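You operate a simulated robot arm through the tools that you are given. There is no shell and no other tool.

You are at the controls of a simulated robot arm. One attempt, no reset.

## Task
Set the white slide to L, clamp it and stand the L block in the gap.
Fine: loosen the blue star knob first; tighten it before the block goes in.

The check looks at the end state, three seconds after you hand in, the way a careful person would. Anything else that was tipped, shoved, dropped, spilled or broken makes it a failure.

## Robot
A 6-joint arm with a four-finger gripper, fixed in place. Base frame: the origin is on the floor under the middle of its stand, x ahead of it, y to its left, z up. Units: m, rad, N and s.
It reaches about 1.012 m from its shoulder. Its first joint turns from -2.897 to 2.897 rad. Payload 3.43 kg.
Tool frame: the origin (TCP) lies between the finger pads and is the grasp point; the fingertips stand 0.03 m ahead of it; z points along the fingers, y is the line along which they close. The gripper opens to 0.12 m; its body begins 0.085 m behind the TCP.
Orientation is that of the tool frame in the base frame, as a unit quaternion [x, y, z, w]. With the fingers straight down and closing along the base's y, the tool's x points along the base's -x, its y along +y and its z along -z.

## Interface
- The arm moves only by the tool move_arm. Its argument "commands" is one flat list of numbers, 6 for each row, row after row: the shift along the tool's x, y, z in m, then the turn, a rotation vector about the tool's x, y, z in rad. In form: [x, y, z, ax, ay, az, x, y, z, ax, ay, az, ...]. A call has 1 to 20 rows; each row is the pose to reach, as a shift and turn from the pose commanded when the call began, along the tool's axes at that moment. "gripper" is the gripper command, from -1 (shut) to 1 (fully open), values between in proportion, set as the call begins (left out, the last holds). Each row takes 0.2 s and may step no farther than 0.05 m and 0.15 rad from the row before; otherwise, or with a gripper value out of range, the whole call is refused. A pose out of reach is approached as far as the arm can. The call stops where the force on the tool passes 70 N (or 10 N more than at its start, if that is more) or the arm is blocked; 0.2 s more then pass. Each finger travels about 0.1362 m/s and halts on what it meets, pressing with about 42 N; the grip force reading is that of the motor and also rises with nothing between the fingers. The clock runs only during rows and for 0.2 s after the last one: add rows that repeat a pose to give the fingers time. The reply holds the time, the measured pose of the TCP, the force on the tool along the base axes, the opening and the grip force, in the units named above and with some noise, with the torque about the TCP (base axes, N m) and any sound that the robot's microphone picked up.
- Cameras (640 x 400 px; columns grow to the right, rows downward): "scene" is fixed at [0.0485, 0.6504, 1.5866]; the picture's right is [-0.59, -0.81, 0.00], its down [-0.77, 0.55, -0.33] and it looks along [0.27, -0.19, -0.94] (base axes); focal length 313 px, centre (320, 200). "wrist" rides on the gripper at [0.071, -0.017, -0.12] in the tool frame; the picture's right is [0.23, 0.97, 0.00], its down [-0.81, 0.19, -0.55] and it looks along [-0.54, 0.13, 0.83] (tool axes); focal length 275 px, centre (320, 200). There is no depth. A picture from a camera that has moved, and an enlarged one, comes with that camera's place and axes in the base frame and with its lens.
- capture(camera): a new picture of that camera. No time passes.
- zoom(camera, box): a new picture of the part [left, top, right, bottom] of that camera's present view, enlarged. No time passes.
- finish_job(): hands the job in; it is judged then, once.

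Nothing tells you positions but the pictures and the camera data. Unless the task says otherwise, let go and move clear before handing in.

The tools are called as a command line: name --argument value ..., lists and objects as JSON in quotes. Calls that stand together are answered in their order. move_arm: Moves the arm, as the interface text tells. Its arguments: {"type":"object","properties":{"commands":{"type":"array","items":{"type":"number"}},"gripper":{"type":"number"}},"required":["commands"]} The other tools are called the same way: capture (camera) takes a picture; zoom (camera, box) takes an enlarged picture of a part of a camera's view; finish_job () hands the job in.

At the start:

```text
t: 0.0
eef_pos: [0.1989, 0.3922, 1.1823]
orientation: [-0.001, 1.0, 0.001, -0.002]
ft_force: [-0.3, -0.7, -0.7]
moment: [0.0, -0.02, 0.03]
opening: 0.1198
grip_force: 0.0
```

scene: 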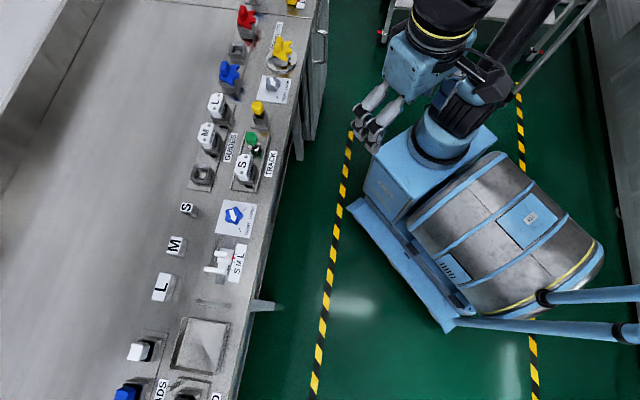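
wrist: 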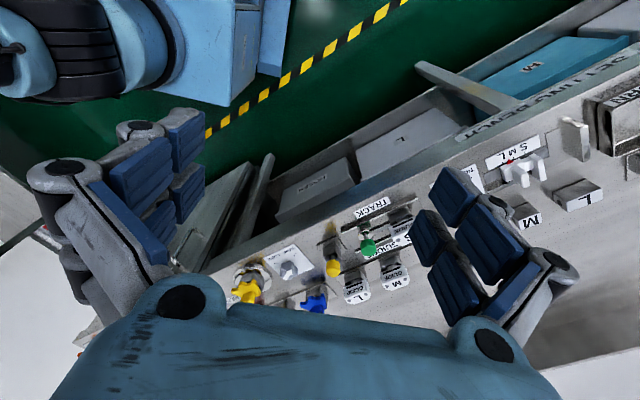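

I see a bench along the left of the scene picture with a white slide near an "S M L" plate, a blue star knob on a white plate, and S/M/L blocks standing on the bench. I'll zoom in for detail before moving.

zoom --camera "scene" --box '[140, 180, 300, 320]'

zoom --camera "scene" --box '[180, 190, 270, 290]'

zoom --camera "scene" --box '[180, 0, 320, 200]'

zoom --camera "wrist" --box '[440, 100, 640, 240]'

```text
2.86 times, centred on (220, 250) of scene
camera zoom: at [0.0485, 0.6504, 1.5866], right [-0.59, -0.81, 0.0], down [-0.77, 0.55, -0.33], along [0.27, -0.19, -0.94], focal length 893 px, centre (606, 57)
```

zoom: 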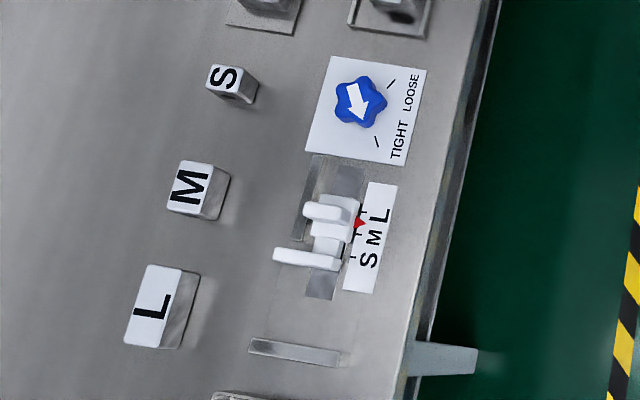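

```text
4.00 times, centred on (225, 240) of scene
camera zoom: at [0.0485, 0.6504, 1.5866], right [-0.59, -0.81, 0.0], down [-0.77, 0.55, -0.33], along [0.27, -0.19, -0.94], focal length 1250 px, centre (700, 40)
```

zoom: 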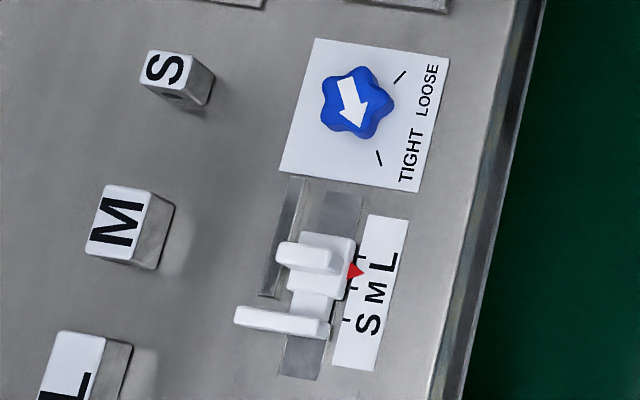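

```text
2.00 times, centred on (250, 100) of scene
camera zoom: at [0.0485, 0.6504, 1.5866], right [-0.59, -0.81, 0.0], down [-0.77, 0.55, -0.33], along [0.27, -0.19, -0.94], focal length 625 px, centre (460, 400)
```

zoom: 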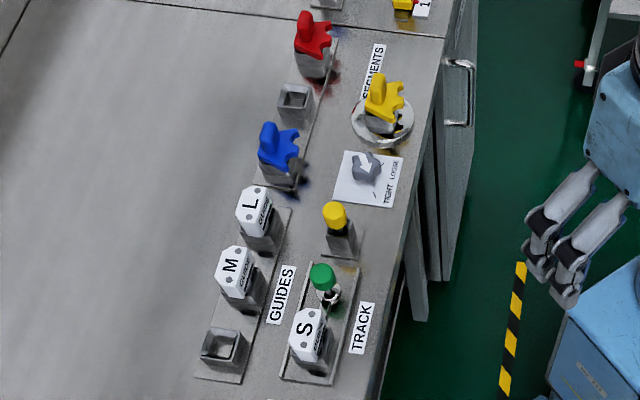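

```text
2.86 times, centred on (540, 170) of wrist
camera zoom: at [0.1285, 0.3759, 1.3015], right [-0.23, 0.97, 0.0], down [0.81, 0.19, 0.55], along [0.54, 0.13, -0.83], focal length 786 px, centre (-309, 286)
```

zoom: 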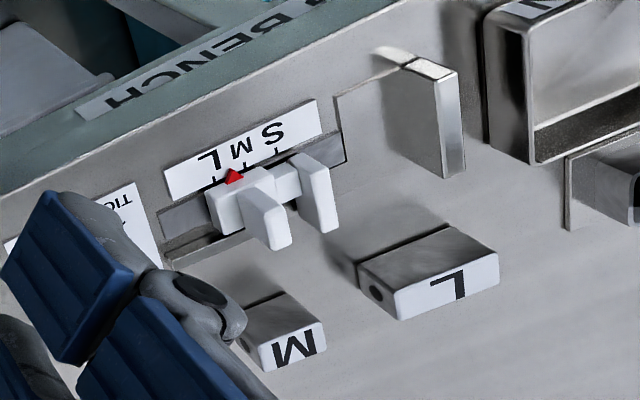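

The bench runs at roughly 45° in the base frame. The slide is near (0.26, 0.75, 0.86), the blue knob near (0.34, 0.69) and the L block near (0.29, 0.91). I'll turn the gripper to line up with the bench and move above it for a closer look.

move_arm --commands '[-0.008, 0.04, 0.008, 0, 0, 0.131, -0.016, 0.08, 0.016, 0, 0, 0.262, -0.025, 0.12, 0.025, 0, 0, 0.393, -0.033, 0.16, 0.033, 0, 0, 0.524, -0.041, 0.2, 0.041, 0, 0, 0.655, -0.05, 0.24, 0.05, 0, 0, 0.785]'

capture --camera "wrist"

capture --camera "scene"

```text
t: 1.4
eef_pos: [0.2331, 0.6348, 1.1348]
orientation: [0.382, 0.924, 0.004, 0.004]
ft_force: [-0.2, -0.1, 0.4]
moment: [0.08, -0.02, -0.02]
opening: 0.1202
grip_force: 0.0
```

```text
taken
camera wrist: at [0.1698, 0.6724, 1.2542], right [0.53, 0.85, 0.01], down [0.7, -0.44, 0.56], along [0.48, -0.29, -0.83], focal length 275 px, centre (320, 200)
```

wrist: 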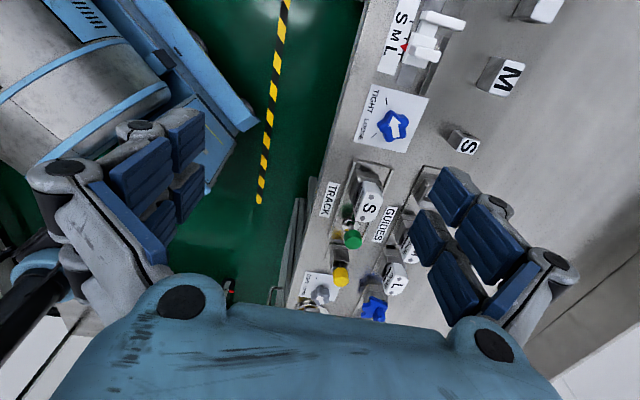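

```text
taken
```

scene: 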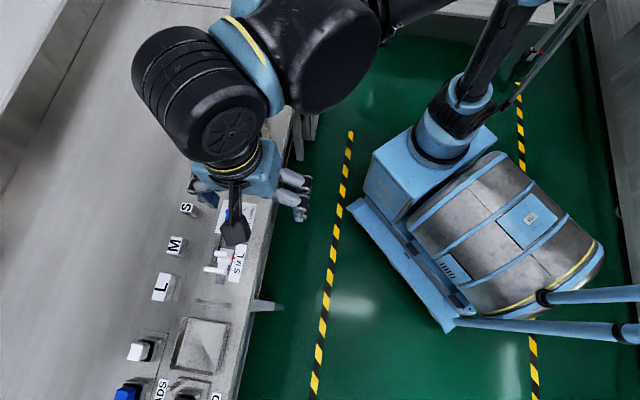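

The turn went fine. The wrist view now shows the knob with its arrow pointing to TIGHT, and the slide above it. I'll shift further along the bench to look closely at the slide, the stop and the L block.

move_arm --commands '[0.04, 0.02, 0, 0, 0, 0, 0.08, 0.04, 0, 0, 0, 0, 0.12, 0.06, 0, 0, 0, 0, 0.16, 0.08, 0, 0, 0, 0, 0.16, 0.08, 0, 0, 0, 0]'

capture --camera "wrist"

capture --camera "scene"

```text
t: 2.6
eef_pos: [0.1788, 0.8036, 1.1337]
orientation: [0.382, 0.924, 0.002, 0.004]
ft_force: [-0.5, 0.2, 0.9]
moment: [0.03, 0.02, -0.04]
opening: 0.12
grip_force: 0.0
```

```text
taken
camera wrist: at [0.1151, 0.8419, 1.2519], right [0.52, 0.85, 0.01], down [0.7, -0.44, 0.56], along [0.48, -0.29, -0.83], focal length 275 px, centre (320, 200)
```

wrist: 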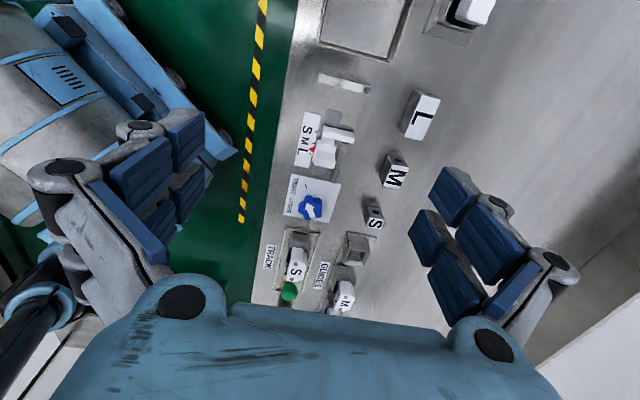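

```text
taken
```

scene: 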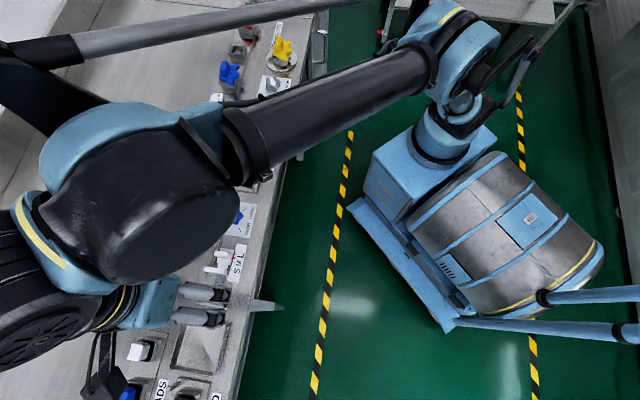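

I have the slide, the stop plate and the L block in view now, so I'll enlarge these parts.

zoom --camera "wrist" --box '[270, 60, 450, 230]'

zoom --camera "wrist" --box '[280, 60, 370, 140]'

zoom --camera "wrist" --box '[280, 110, 370, 230]'

zoom --camera "wrist" --box '[370, 70, 460, 150]'

```text
2.35 times, centred on (360, 145) of wrist
camera zoom: at [0.1151, 0.8419, 1.2519], right [0.52, 0.85, 0.01], down [0.7, -0.44, 0.56], along [0.48, -0.29, -0.83], focal length 648 px, centre (226, 329)
```

zoom: 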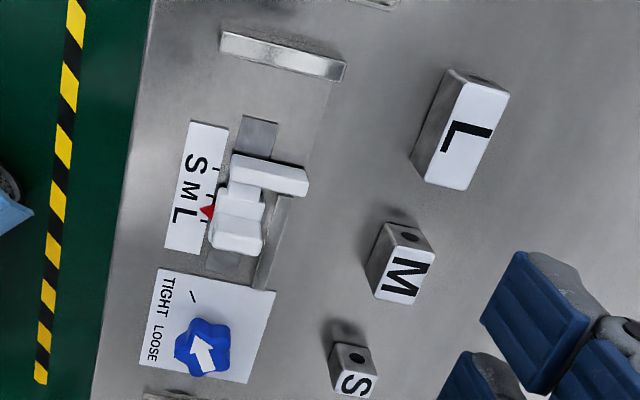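

```text
5.00 times, centred on (325, 100) of wrist
camera zoom: at [0.1151, 0.8419, 1.2519], right [0.52, 0.85, 0.01], down [0.7, -0.44, 0.56], along [0.48, -0.29, -0.83], focal length 1376 px, centre (295, 700)
```

zoom: 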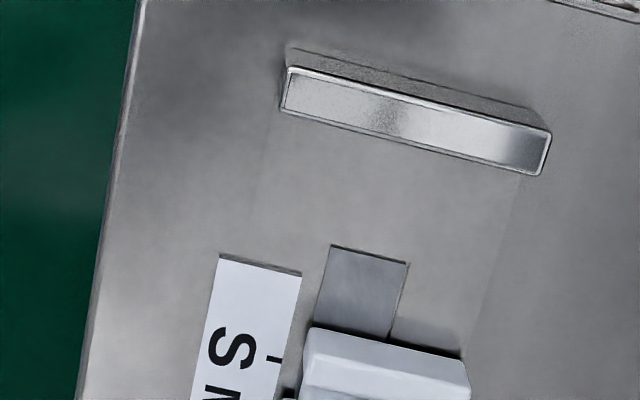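

```text
3.33 times, centred on (325, 170) of wrist
camera zoom: at [0.1151, 0.8419, 1.2519], right [0.52, 0.85, 0.01], down [0.7, -0.44, 0.56], along [0.48, -0.29, -0.83], focal length 918 px, centre (303, 300)
```

zoom: 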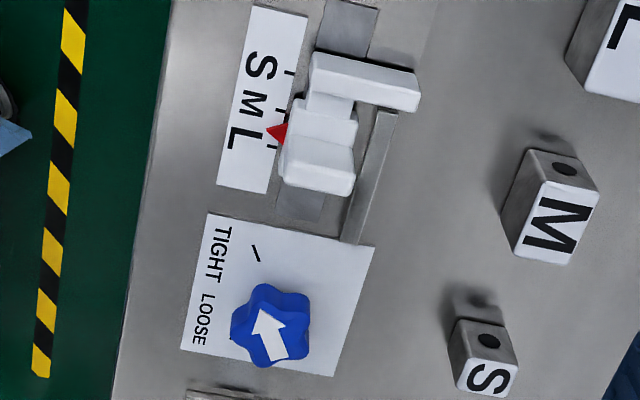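

```text
5.00 times, centred on (415, 110) of wrist
camera zoom: at [0.1151, 0.8419, 1.2519], right [0.52, 0.85, 0.01], down [0.7, -0.44, 0.56], along [0.48, -0.29, -0.83], focal length 1376 px, centre (-155, 650)
```

zoom: 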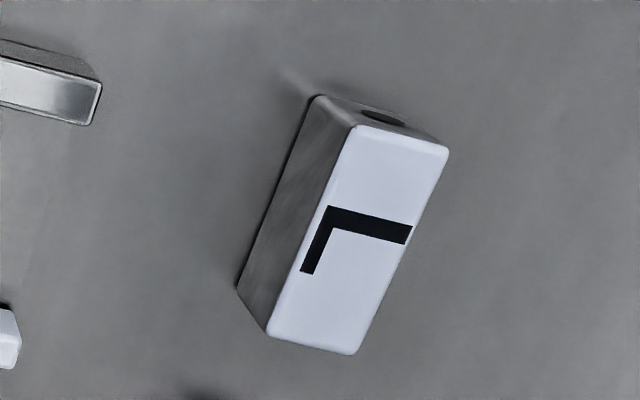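

The geometry is clear: the stop plate is near (0.195, 0.83), the jaw and handle are on the track, and the pointer sits between M and L. The knob is at about (0.333, 0.692) with its top near z≈0.885. I'll move above the knob with the closing line along base x, so a 90° counter-clockwise turn keeps the fingers clear of the slide.

move_arm --commands '[-0.031, 0.005, 0.005, 0, 0, 0.131, -0.063, 0.01, 0.01, 0, 0, 0.262, -0.094, 0.015, 0.02, 0, 0, 0.393, -0.125, 0.02, 0.025, 0, 0, 0.524, -0.157, 0.025, 0.03, 0, 0, 0.655, -0.188, 0.03, 0.035, 0, 0, 0.785, -0.188, 0.03, 0.035, 0, 0, 0.785]' --gripper 0.3

capture --camera "wrist"

capture --camera "scene"

```text
t: 4.2
eef_pos: [0.331, 0.6889, 1.101]
orientation: [0.703, 0.711, 0.002, 0.001]
ft_force: [0.6, 0.4, 0.7]
moment: [-0.01, 0.01, 0.02]
opening: 0.078
grip_force: 0.0
```

```text
taken
camera wrist: at [0.314, 0.7599, 1.221], right [0.97, 0.24, 0.01], down [0.2, -0.81, 0.55], along [0.14, -0.54, -0.83], focal length 275 px, centre (320, 200)
```

wrist: 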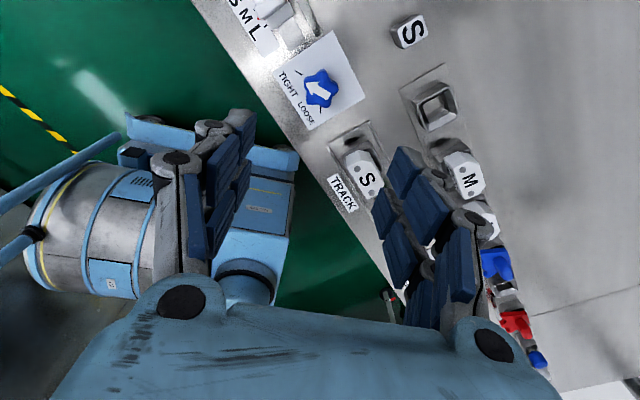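

```text
taken
```

scene: 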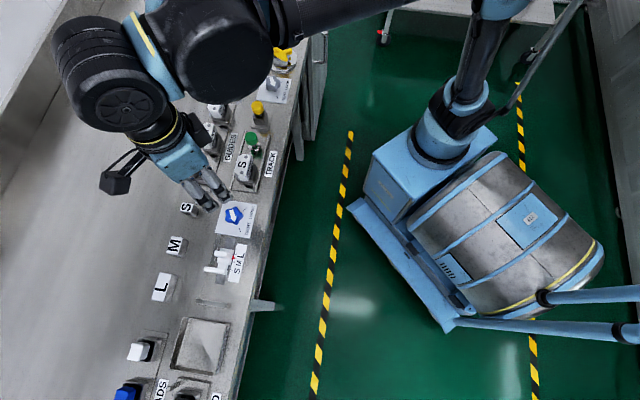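

The gripper is about over the knob. I'll zoom in on the knob to fix its centre and arrow direction before going down.

zoom --camera "wrist" --box '[260, 30, 380, 140]'

zoom --camera "scene" --box '[200, 180, 280, 250]'

```text
3.64 times, centred on (320, 85) of wrist
camera zoom: at [0.314, 0.7599, 1.221], right [0.97, 0.24, 0.01], down [0.2, -0.81, 0.55], along [0.14, -0.54, -0.83], focal length 1001 px, centre (320, 618)
```

zoom: 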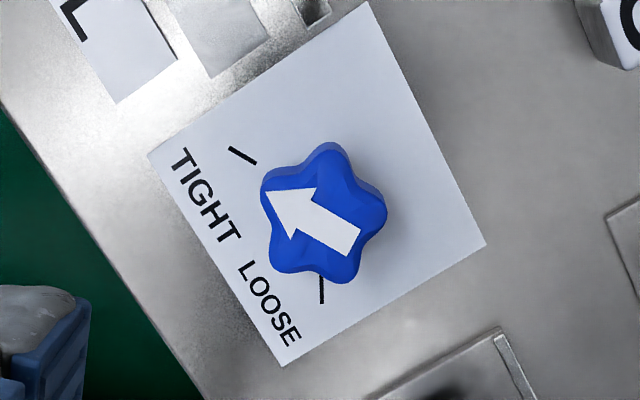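

```text
5.71 times, centred on (240, 215) of scene
camera zoom: at [0.0485, 0.6504, 1.5866], right [-0.59, -0.81, 0.0], down [-0.77, 0.55, -0.33], along [0.27, -0.19, -0.94], focal length 1786 px, centre (777, 114)
```

zoom: 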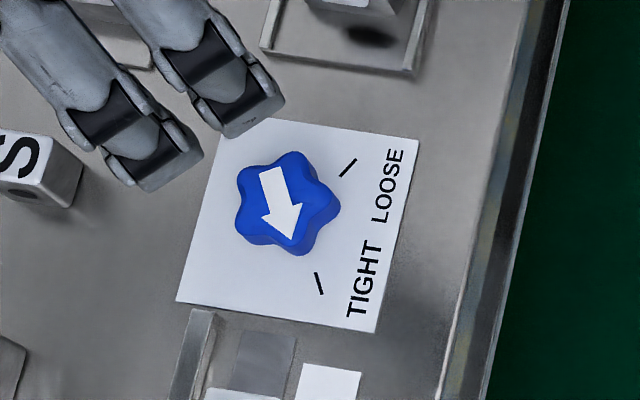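

The knob is a five-lobed star about 0.02 m tall with its top near z≈0.88, and TIGHT to LOOSE is about 120° counter-clockwise. I'll line the pads up with a lobe and valley and go down partway.

move_arm --commands '[0.001, 0.001, 0.045, 0, 0, 0.09, 0.002, 0.003, 0.09, 0, 0, 0.178, 0.002, 0.003, 0.14, 0, 0, 0.178, 0.002, 0.003, 0.14, 0, 0, 0.178]'

capture --camera "wrist"

zoom --camera "scene" --box '[180, 150, 300, 250]'

```text
t: 5.2
eef_pos: [0.3993, 0.6816, 0.9556]
orientation: [0.74, 0.672, -0.004, -0.009]
ft_force: [0.1, 0.6, -0.1]
moment: [0.02, 0.02, -0.03]
opening: 0.0783
grip_force: 0.2
out of reach, approached as far as the arm can: row 1, 2, 3, 4
```

```text
taken
camera wrist: at [0.3936, 0.7531, 1.0762], right [0.99, 0.13, -0.02], down [0.12, -0.83, 0.54], along [0.06, -0.54, -0.84], focal length 275 px, centre (320, 200)
```

wrist: 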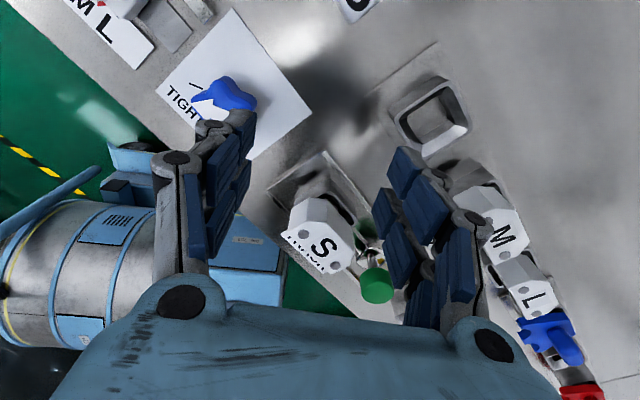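

```text
4.00 times, centred on (240, 200) of scene
camera zoom: at [0.0485, 0.6504, 1.5866], right [-0.59, -0.81, 0.0], down [-0.77, 0.55, -0.33], along [0.27, -0.19, -0.94], focal length 1250 px, centre (640, 200)
```

zoom: 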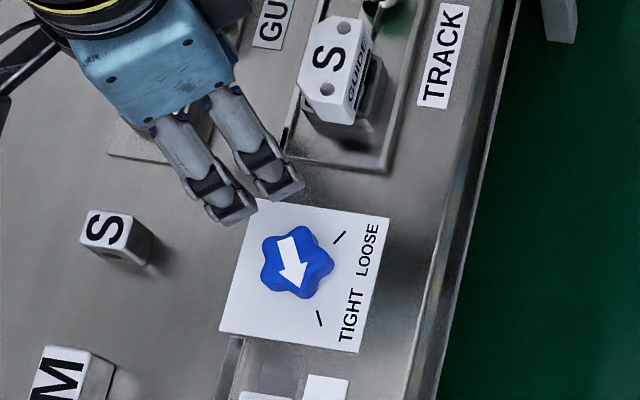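

That pose was refused as out of reach, probably because a wrist joint hit its limit, and the arm drifted toward the guides without touching anything. I'll rise and turn back the other way, then grip the knob at a different angle and turn it in smaller steps.

move_arm --commands '[0, 0, -0.05, 0, 0, 0, 0, 0, -0.09, 0, 0, -0.13, 0, 0, -0.09, 0, 0, -0.26, 0, 0, -0.09, 0, 0, -0.39, 0, 0, -0.09, 0, 0, -0.52, 0, 0, -0.09, 0, 0, -0.64, 0, 0, -0.09, 0, 0, -0.64]'

capture --camera "wrist"

capture --camera "scene"

```text
t: 6.8
eef_pos: [0.4037, 0.6757, 1.0489]
orientation: [0.491, 0.871, -0.001, -0.01]
ft_force: [-0.4, 0.4, -0.7]
moment: [0.0, -0.02, 0.0]
opening: 0.0781
grip_force: 0.0
```

```text
taken
camera wrist: at [0.3551, 0.7263, 1.1694], right [0.71, 0.7, -0.01], down [0.59, -0.6, 0.54], along [0.37, -0.39, -0.84], focal length 275 px, centre (320, 200)
```

wrist: 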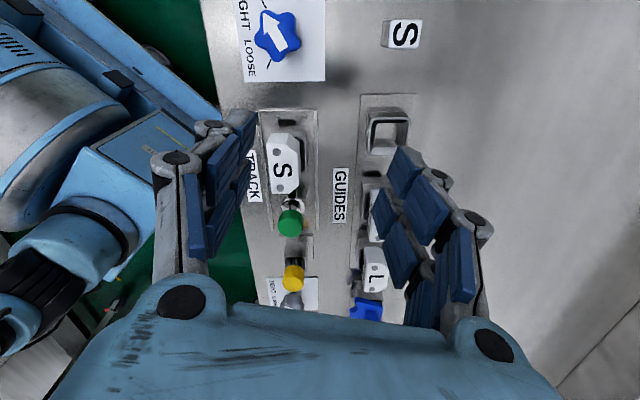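

```text
taken
```

scene: 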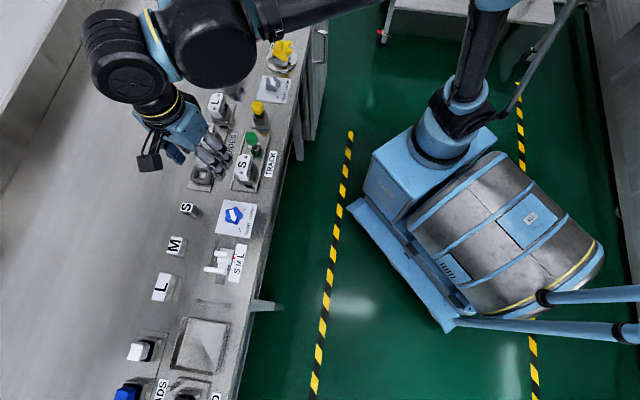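

I'm clear and reachable again at z≈1.05. I'll move back sideways over the knob with the closing line at about 27°.

move_arm --commands '[0.016, -0.017, 0, 0, 0, 0.025, 0.033, -0.035, 0, 0, 0, 0.05, 0.0494, -0.052, 0, 0, 0, 0.073, 0.0494, -0.052, 0, 0, 0, 0.073]'

capture --camera "wrist"

zoom --camera "wrist" --box '[250, 30, 390, 150]'

```text
t: 7.8
eef_pos: [0.3342, 0.6898, 1.0516]
orientation: [0.523, 0.852, -0.002, -0.01]
ft_force: [-0.3, -0.8, -0.1]
moment: [-0.01, 0.0, 0.01]
opening: 0.0781
grip_force: 0.1
```

```text
taken
camera wrist: at [0.2895, 0.7455, 1.1719], right [0.76, 0.65, -0.01], down [0.55, -0.64, 0.54], along [0.34, -0.41, -0.84], focal length 275 px, centre (320, 200)
```

wrist: 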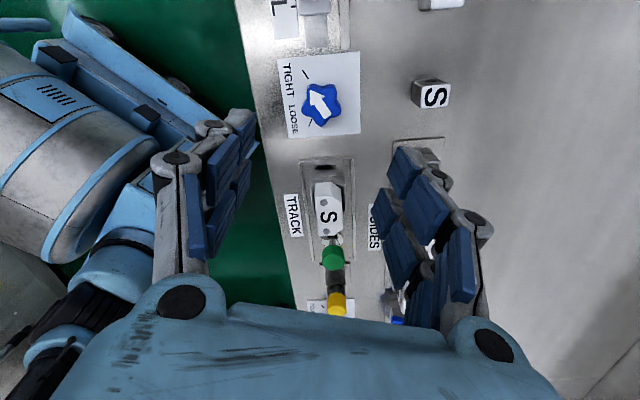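

```text
3.33 times, centred on (320, 90) of wrist
camera zoom: at [0.2895, 0.7455, 1.1719], right [0.76, 0.65, -0.01], down [0.55, -0.64, 0.54], along [0.34, -0.41, -0.84], focal length 918 px, centre (320, 567)
```

zoom: 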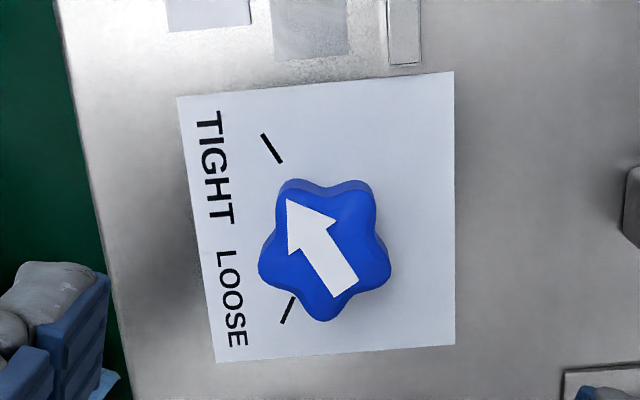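

The view confirms the gripper is centred over the knob within a millimetre or so, with the arrow on TIGHT. I'll line up with the lobe at about 21° and go down in stages.

move_arm --commands '[0, 0, 0.04, 0, 0, 0.05, 0, 0, 0.08, 0, 0, 0.1, 0, 0, 0.11, 0, 0, 0.1, 0, 0, 0.11, 0, 0, 0.1]'

capture --camera "wrist"

zoom --camera "scene" --box '[180, 150, 300, 250]'

```text
t: 8.8
eef_pos: [0.3333, 0.6919, 0.938]
orientation: [0.564, 0.826, -0.001, -0.009]
ft_force: [-1.2, 0.2, 0.6]
moment: [0.01, 0.0, -0.02]
opening: 0.0783
grip_force: 0.1
```

```text
taken
camera wrist: at [0.2933, 0.752, 1.0592], right [0.82, 0.57, -0.01], down [0.48, -0.69, 0.54], along [0.3, -0.45, -0.84], focal length 275 px, centre (320, 200)
```

wrist: 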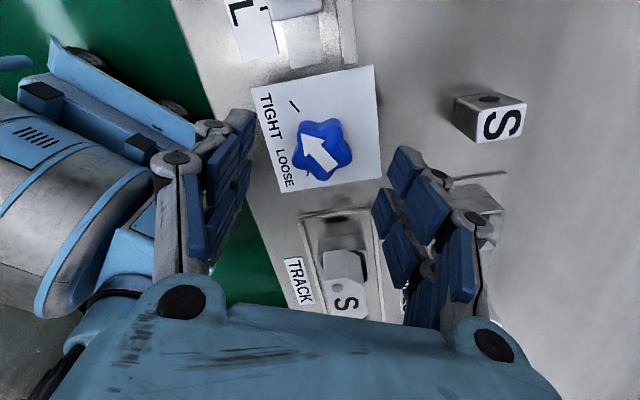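

```text
4.00 times, centred on (240, 200) of scene
camera zoom: at [0.0485, 0.6504, 1.5866], right [-0.59, -0.81, 0.0], down [-0.77, 0.55, -0.33], along [0.27, -0.19, -0.94], focal length 1250 px, centre (640, 200)
```

zoom: 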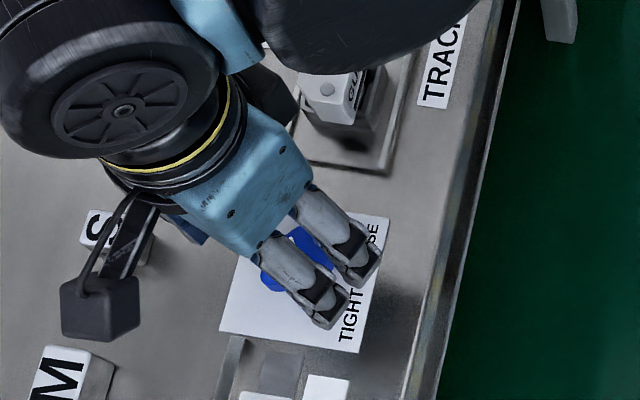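

The knob is centred between the finger pairs, and the S guide (top z≈0.92) is well clear. I'll lower so the pads surround the knob.

move_arm --commands '[0, 0, 0.02, 0, 0, 0, 0, 0, 0.035, 0, 0, 0, 0, 0, 0.042, 0, 0, 0, 0, 0, 0.042, 0, 0, 0]'

capture --camera "wrist"

zoom --camera "scene" --box '[180, 150, 300, 250]'

```text
t: 9.8
eef_pos: [0.3311, 0.692, 0.8982]
orientation: [0.565, 0.825, -0.001, -0.008]
ft_force: [0.5, -1.5, 0.4]
moment: [-0.01, 0.0, 0.03]
opening: 0.0777
grip_force: 0.1
```

```text
taken
camera wrist: at [0.2926, 0.7517, 1.0183], right [0.82, 0.57, -0.01], down [0.48, -0.69, 0.54], along [0.3, -0.45, -0.84], focal length 275 px, centre (320, 200)
```

wrist: 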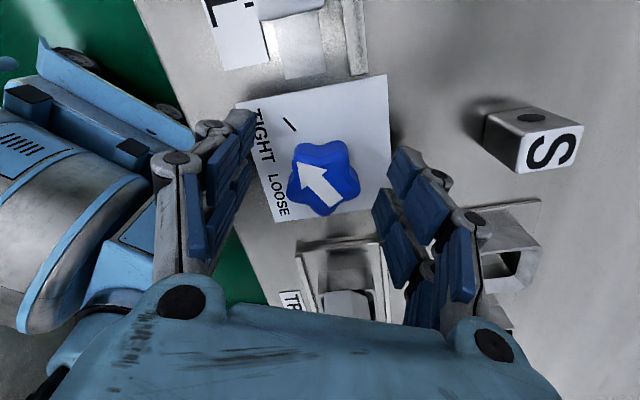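

```text
4.00 times, centred on (240, 200) of scene
camera zoom: at [0.0485, 0.6504, 1.5866], right [-0.59, -0.81, 0.0], down [-0.77, 0.55, -0.33], along [0.27, -0.19, -0.94], focal length 1250 px, centre (640, 200)
```

zoom: 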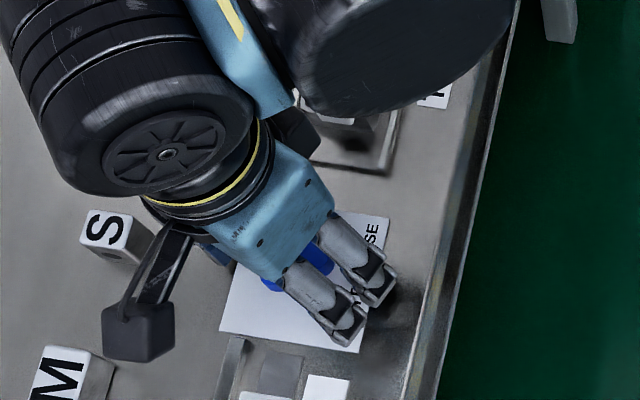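

The pads are level with the knob. I'll zoom in to check centring before closing.

zoom --camera "wrist" --box '[230, 90, 430, 250]'

```text
2.50 times, centred on (330, 170) of wrist
camera zoom: at [0.2926, 0.7517, 1.0183], right [0.82, 0.57, -0.01], down [0.48, -0.69, 0.54], along [0.3, -0.45, -0.84], focal length 688 px, centre (295, 275)
```

zoom: 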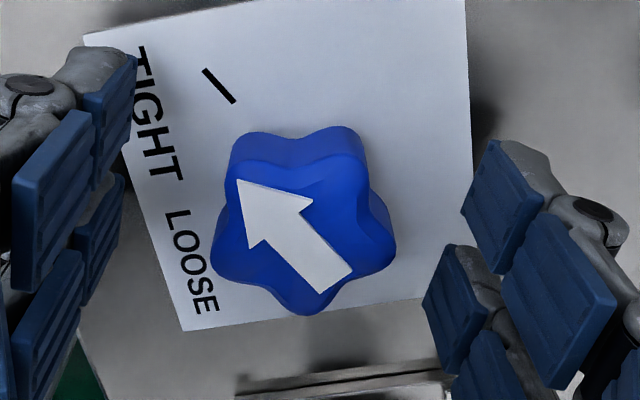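

The knob axis is about 1 mm off the gripper axis and the tool has a slight 0.016 rad tilt left over. I'll correct both and then close on the knob.

move_arm --commands '[0, 0.0012, 0, -0.0106, -0.0121, 0, 0, 0.0012, 0, -0.0106, -0.0121, 0]'

move_arm --commands '[0, 0, 0, 0, 0, 0, 0, 0, 0, 0, 0, 0, 0, 0, 0, 0, 0, 0, 0, 0, 0, 0, 0, 0]' --gripper -1

capture --camera "wrist"

```text
t: 10.4
eef_pos: [0.3313, 0.6924, 0.898]
orientation: [0.564, 0.826, -0.001, -0.002]
ft_force: [0.1, 0.7, 0.5]
moment: [0.04, -0.01, 0.01]
opening: 0.0782
grip_force: 0.1
```

```text
t: 11.4
eef_pos: [0.3324, 0.6916, 0.8984]
orientation: [0.565, 0.825, 0.0, -0.002]
ft_force: [5.9, 6.9, 10.5]
moment: [0.04, -0.21, 0.02]
opening: 0.0352
grip_force: 44.9
```

```text
taken
camera wrist: at [0.2918, 0.7533, 1.0179], right [0.82, 0.57, 0.0], down [0.47, -0.69, 0.55], along [0.31, -0.45, -0.83], focal length 275 px, centre (320, 200)
```

wrist: 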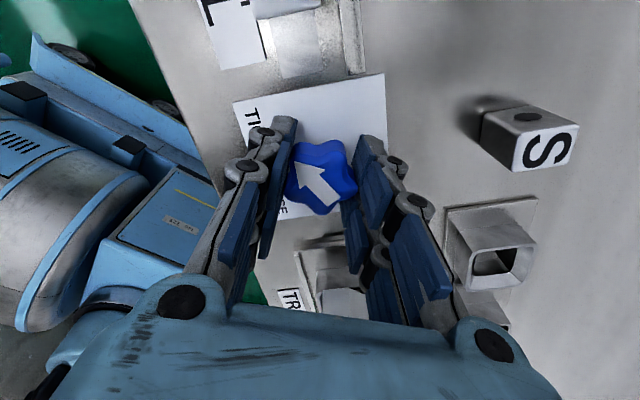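

I have a firm grip on the knob (opening 0.035). I'll turn it counter-clockwise by about 60° and check.

move_arm --commands '[0, 0, 0, 0, 0, -0.15, 0, 0, 0, 0, 0, -0.3, 0, 0, 0, 0, 0, -0.45, 0, 0, 0, 0, 0, -0.6, 0, 0, 0, 0, 0, -0.75, 0, 0, 0, 0, 0, -0.9, 0, 0, 0, 0, 0, -1.05]'

capture --camera "wrist"

zoom --camera "scene" --box '[180, 150, 300, 250]'

```text
t: 13.0
eef_pos: [0.3311, 0.6924, 0.8981]
orientation: [0.075, 0.997, 0.002, -0.002]
ft_force: [28.0, 18.5, -6.1]
moment: [0.29, -0.57, 0.01]
opening: 0.0352
grip_force: 45.1
```

```text
taken
camera wrist: at [0.2602, 0.6867, 1.0178], right [-0.08, 1.0, 0.0], down [0.83, 0.07, 0.55], along [0.55, 0.05, -0.83], focal length 275 px, centre (320, 200)
```

wrist: 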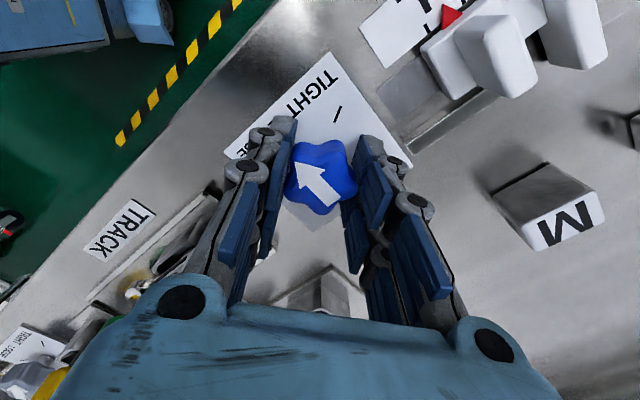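

```text
4.00 times, centred on (240, 200) of scene
camera zoom: at [0.0485, 0.6504, 1.5866], right [-0.59, -0.81, 0.0], down [-0.77, 0.55, -0.33], along [0.27, -0.19, -0.94], focal length 1250 px, centre (640, 200)
```

zoom: 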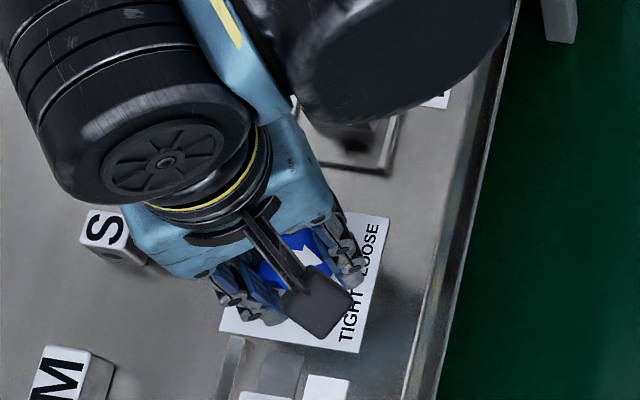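

The knob turned with the gripper by 60°, with some side load from slight misalignment. I'll ease about 1 mm in the direction of the load to relieve it and read the force before going on.

move_arm --commands '[-0.0009, 0.0008, 0, 0, 0, 0, -0.0009, 0.0008, 0, 0, 0, 0]'

```text
t: 13.6
eef_pos: [0.3332, 0.6932, 0.8985]
orientation: [0.075, 0.997, 0.0, -0.002]
ft_force: [17.6, 3.4, -8.7]
moment: [-0.04, -1.13, 0.02]
opening: 0.0353
grip_force: 45.5
```

The load dropped. I'll relieve the rest and turn the remaining ~60° to LOOSE.

move_arm --commands '[-0.0012, 0.0002, 0, 0, 0, 0, -0.0012, 0.0002, 0, 0, 0, -0.15, -0.0012, 0.0002, 0, 0, 0, -0.3, -0.0012, 0.0002, 0, 0, 0, -0.45, -0.0012, 0.0002, 0, 0, 0, -0.6, -0.0012, 0.0002, 0, 0, 0, -0.75, -0.0012, 0.0002, 0, 0, 0, -0.9, -0.0012, 0.0002, 0, 0, 0, -1.045]'

capture --camera "wrist"

zoom --camera "scene" --box '[180, 150, 300, 250]'

```text
t: 15.4
eef_pos: [0.3328, 0.693, 0.8998]
orientation: [-0.433, 0.901, 0.001, -0.002]
ft_force: [-27.8, -4.6, -30.7]
moment: [-0.42, 0.76, -0.08]
opening: 0.0351
grip_force: 45.1
```

```text
taken
camera wrist: at [0.3023, 0.6268, 1.0185], right [-0.9, 0.43, 0.0], down [0.36, 0.75, 0.55], along [0.23, 0.5, -0.83], focal length 275 px, centre (320, 200)
```

wrist: 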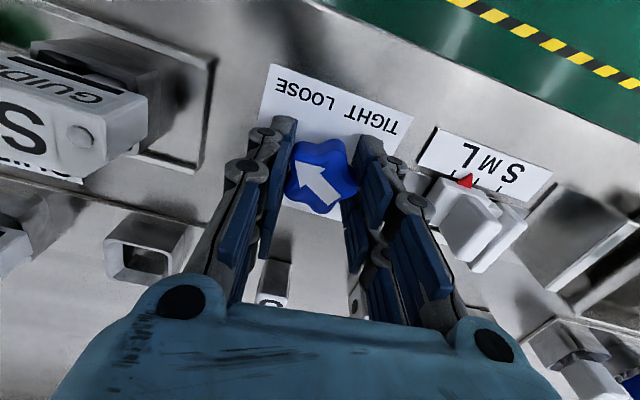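

```text
4.00 times, centred on (240, 200) of scene
camera zoom: at [0.0485, 0.6504, 1.5866], right [-0.59, -0.81, 0.0], down [-0.77, 0.55, -0.33], along [0.27, -0.19, -0.94], focal length 1250 px, centre (640, 200)
```

zoom: 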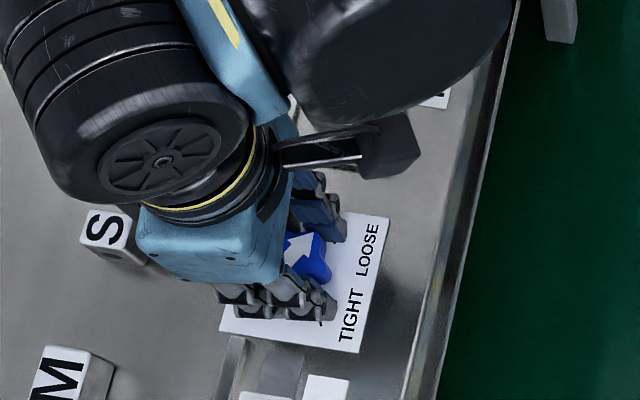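

The arrow now points toward LOOSE. I'll check it closely before releasing.

zoom --camera "wrist" --box '[250, 60, 420, 220]'

zoom --camera "scene" --box '[220, 190, 270, 245]'

```text
2.50 times, centred on (335, 140) of wrist
camera zoom: at [0.3023, 0.6268, 1.0185], right [-0.9, 0.43, 0.0], down [0.36, 0.75, 0.55], along [0.23, 0.5, -0.83], focal length 688 px, centre (282, 350)
```

zoom: 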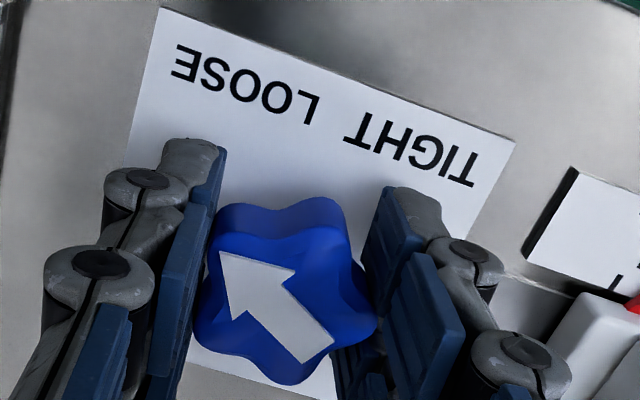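

```text
7.27 times, centred on (245, 218) of scene
camera zoom: at [0.0485, 0.6504, 1.5866], right [-0.59, -0.81, 0.0], down [-0.77, 0.55, -0.33], along [0.27, -0.19, -0.94], focal length 2273 px, centre (866, 73)
```

zoom: 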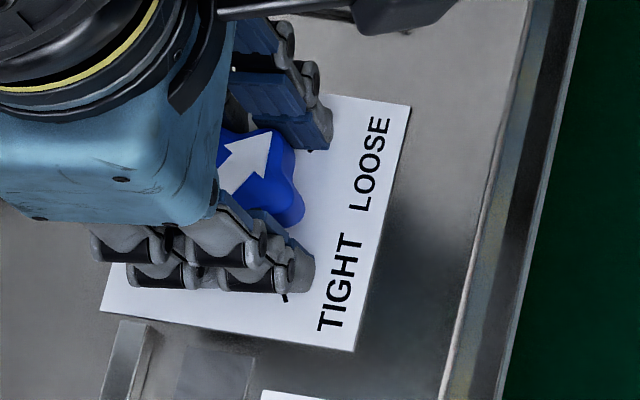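

The arrow is at LOOSE. I'll open gently, rise straight up and check the knob.

move_arm --commands '[0, 0, 0, 0, 0, 0, 0, 0, 0, 0, 0, 0, 0, 0, -0.03, 0, 0, 0, 0, 0, -0.07, 0, 0, 0, 0, 0, -0.11, 0, 0, 0, 0, 0, -0.11, 0, 0, 0]' --gripper 0.05

capture --camera "wrist"

zoom --camera "wrist" --box '[250, 40, 420, 200]'

```text
t: 16.8
eef_pos: [0.3355, 0.6941, 1.0119]
orientation: [-0.432, 0.902, 0.001, -0.001]
ft_force: [0.2, 0.5, 0.1]
moment: [0.01, 0.01, 0.0]
opening: 0.0633
grip_force: 0.1
```

```text
taken
camera wrist: at [0.3054, 0.6274, 1.1312], right [-0.9, 0.43, 0.0], down [0.36, 0.75, 0.55], along [0.24, 0.5, -0.83], focal length 275 px, centre (320, 200)
```

wrist: 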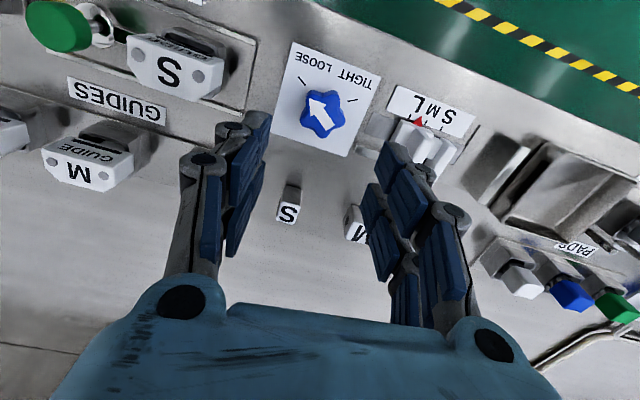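

```text
2.50 times, centred on (335, 120) of wrist
camera zoom: at [0.3054, 0.6274, 1.1312], right [-0.9, 0.43, 0.0], down [0.36, 0.75, 0.55], along [0.24, 0.5, -0.83], focal length 688 px, centre (282, 400)
```

zoom: 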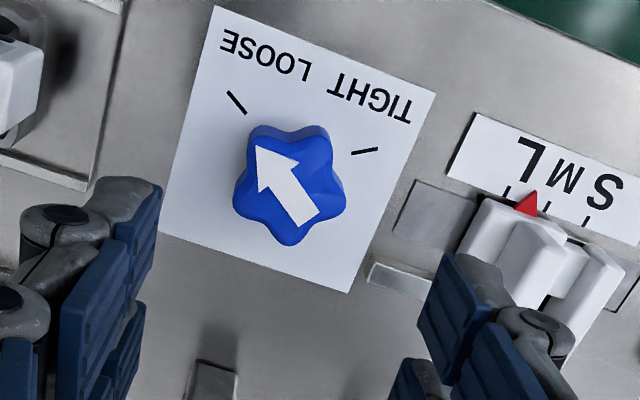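

The arrow is clearly on LOOSE. Next I'll move above the slide and turn the closing line across the bench, so the fingers can hold the handle by its two ends and move it along the track.

move_arm --commands '[-0.001, 0.008, -0.02, 0, 0, 0.14, -0.002, 0.016, -0.04, 0, 0, 0.28, -0.003, 0.024, -0.04, 0, 0, 0.42, -0.004, 0.032, -0.04, 0, 0, 0.56, -0.005, 0.04, -0.04, 0, 0, 0.7, -0.005, 0.048, -0.04, 0, 0, 0.84, -0.006, 0.056, -0.04, 0, 0, 0.98, -0.007, 0.064, -0.04, 0, 0, 1.12, -0.008, 0.072, -0.04, 0, 0, 1.26, -0.008, 0.08, -0.04, 0, 0, 1.4, -0.009, 0.088, -0.04, 0, 0, 1.54, -0.009, 0.0957, -0.04, 0, 0, 1.68, -0.009, 0.0957, -0.04, 0, 0, 1.68]'

capture --camera "wrist"

zoom --camera "wrist" --box '[220, 20, 400, 180]'

zoom --camera "scene" --box '[180, 220, 270, 300]'

```text
t: 19.6
eef_pos: [0.2645, 0.7588, 1.0486]
orientation: [0.384, 0.924, -0.001, -0.002]
ft_force: [0.0, -0.9, 0.9]
moment: [0.02, -0.01, 0.0]
opening: 0.0629
grip_force: 0.1
```

```text
taken
camera wrist: at [0.2036, 0.7981, 1.1692], right [0.53, 0.85, 0.0], down [0.71, -0.44, 0.55], along [0.47, -0.29, -0.84], focal length 275 px, centre (320, 200)
```

wrist: 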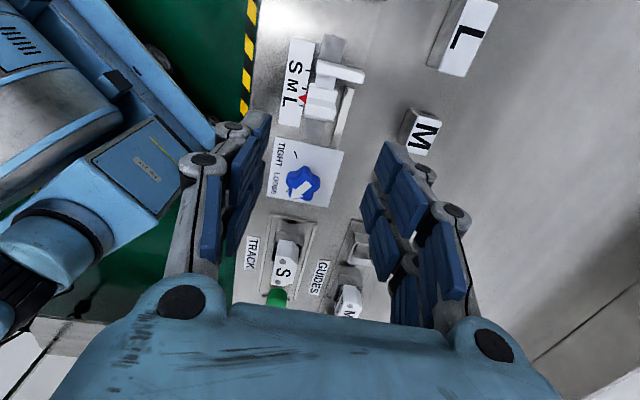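

```text
2.50 times, centred on (310, 100) of wrist
camera zoom: at [0.2036, 0.7981, 1.1692], right [0.53, 0.85, 0.0], down [0.71, -0.44, 0.55], along [0.47, -0.29, -0.84], focal length 688 px, centre (345, 450)
```

zoom: 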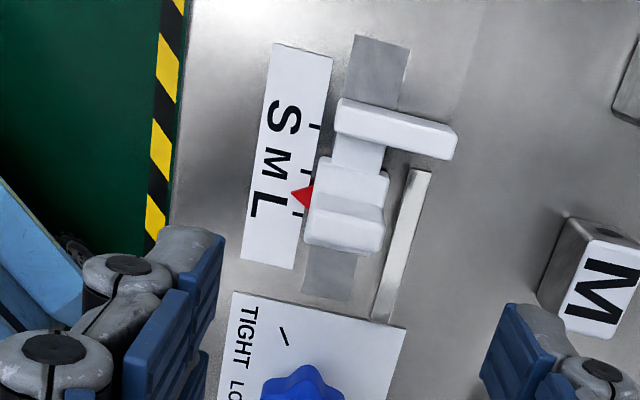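

```text
5.00 times, centred on (225, 260) of scene
camera zoom: at [0.0485, 0.6504, 1.5866], right [-0.59, -0.81, 0.0], down [-0.77, 0.55, -0.33], along [0.27, -0.19, -0.94], focal length 1563 px, centre (795, -100)
```

zoom: 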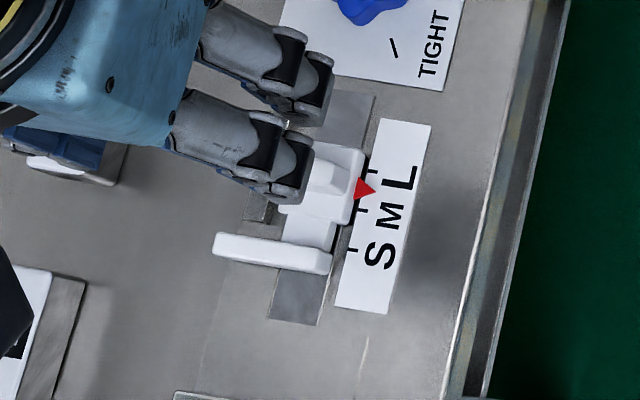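

I'm over the slide area. I'll zoom tighter on the slide to locate the handle, pointer and ticks accurately.

zoom --camera "wrist" --box '[270, 30, 370, 150]'

zoom --camera "scene" --box '[200, 235, 260, 285]'

```text
3.33 times, centred on (320, 90) of wrist
camera zoom: at [0.2036, 0.7981, 1.1692], right [0.53, 0.85, 0.0], down [0.71, -0.44, 0.55], along [0.47, -0.29, -0.84], focal length 918 px, centre (320, 567)
```

zoom: 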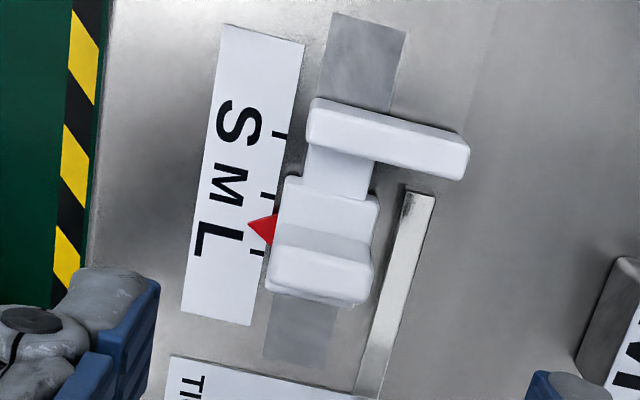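

```text
8.00 times, centred on (230, 260) of scene
camera zoom: at [0.0485, 0.6504, 1.5866], right [-0.59, -0.81, 0.0], down [-0.77, 0.55, -0.33], along [0.27, -0.19, -0.94], focal length 2501 px, centre (1040, -280)
```

zoom: 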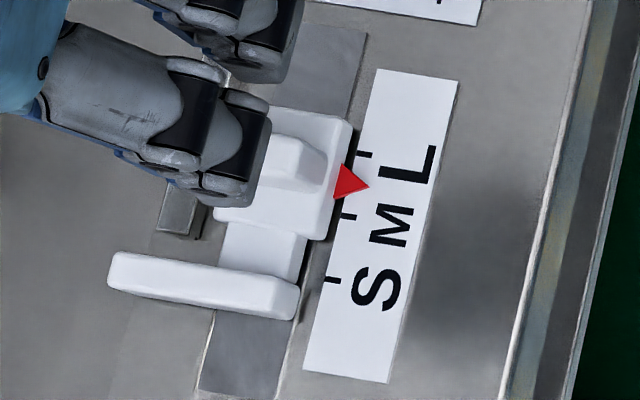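

The slide handle is about 0.035 × 0.015 m, with its top near z≈0.907 at about (0.267, 0.759). The pointer needs roughly 9 mm of travel toward the knob to reach L. I'll descend over the handle in stages.

move_arm --commands '[-0.001, 0, 0.035, 0, 0, 0, -0.001, 0, 0.07, 0, 0, 0, -0.001, 0, 0.1, 0, 0, 0, -0.001, 0, 0.1, 0, 0, 0]'

capture --camera "wrist"

zoom --camera "wrist" --box '[230, 60, 430, 220]'

zoom --camera "scene" --box '[180, 220, 270, 300]'

```text
t: 20.6
eef_pos: [0.2676, 0.7592, 0.9477]
orientation: [0.384, 0.923, 0.0, -0.002]
ft_force: [-0.6, 0.2, 0.1]
moment: [0.02, -0.02, 0.0]
opening: 0.0631
grip_force: 0.2
```

```text
taken
camera wrist: at [0.2058, 0.7979, 1.0678], right [0.53, 0.85, 0.0], down [0.71, -0.44, 0.55], along [0.47, -0.29, -0.84], focal length 275 px, centre (320, 200)
```

wrist: 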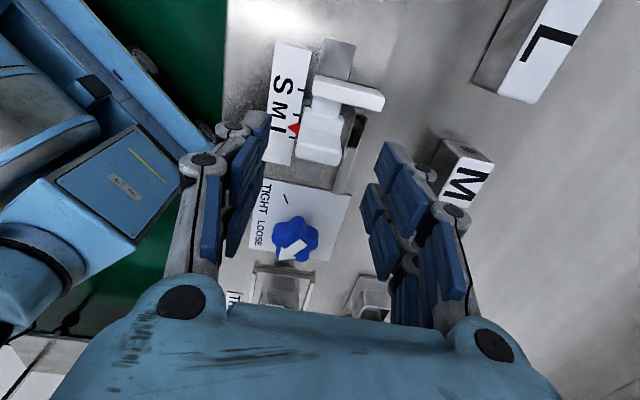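

```text
2.50 times, centred on (330, 140) of wrist
camera zoom: at [0.2058, 0.7979, 1.0678], right [0.53, 0.85, 0.0], down [0.71, -0.44, 0.55], along [0.47, -0.29, -0.84], focal length 688 px, centre (295, 350)
```

zoom: 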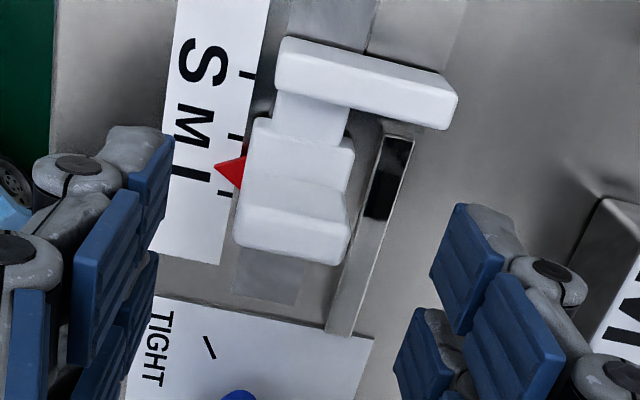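

```text
5.00 times, centred on (225, 260) of scene
camera zoom: at [0.0485, 0.6504, 1.5866], right [-0.59, -0.81, 0.0], down [-0.77, 0.55, -0.33], along [0.27, -0.19, -0.94], focal length 1563 px, centre (795, -100)
```

zoom: 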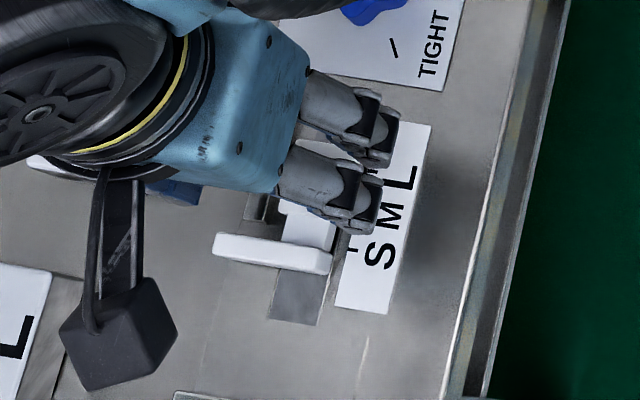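

The handle sits right under the gripper axis, and the rail behind it is low (z≈0.865). I'll lower to z≈0.908 and check clearance before closing.

move_arm --commands '[0, 0, 0.015, 0, 0, 0, 0, 0, 0.03, 0, 0, 0, 0, 0, 0.0395, 0, 0, 0, 0, 0, 0.0395, 0, 0, 0]'

zoom --camera "wrist" --box '[230, 60, 430, 220]'

zoom --camera "scene" --box '[180, 220, 270, 300]'

```text
t: 21.6
eef_pos: [0.2655, 0.7583, 0.9086]
orientation: [0.383, 0.924, -0.001, -0.002]
ft_force: [-0.2, 0.2, -0.3]
moment: [-0.01, -0.01, 0.0]
opening: 0.0628
grip_force: 0.1
```

```text
2.50 times, centred on (330, 140) of wrist
camera zoom: at [0.2044, 0.7975, 1.0288], right [0.53, 0.85, 0.0], down [0.71, -0.44, 0.55], along [0.47, -0.29, -0.84], focal length 688 px, centre (295, 350)
```

zoom: 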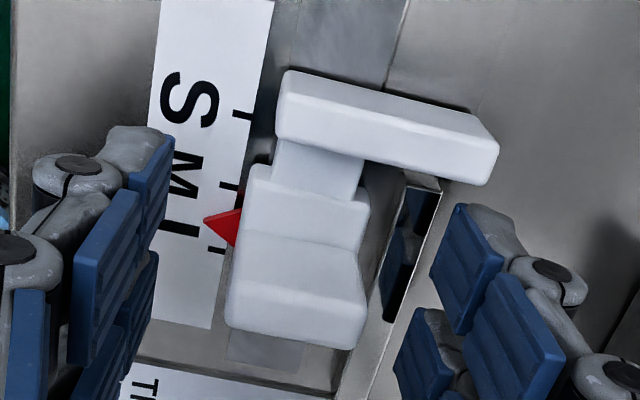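

```text
5.00 times, centred on (225, 260) of scene
camera zoom: at [0.0485, 0.6504, 1.5866], right [-0.59, -0.81, 0.0], down [-0.77, 0.55, -0.33], along [0.27, -0.19, -0.94], focal length 1563 px, centre (795, -100)
```

zoom: 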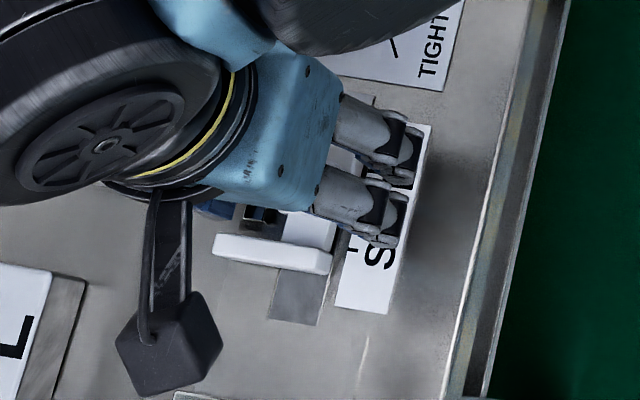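

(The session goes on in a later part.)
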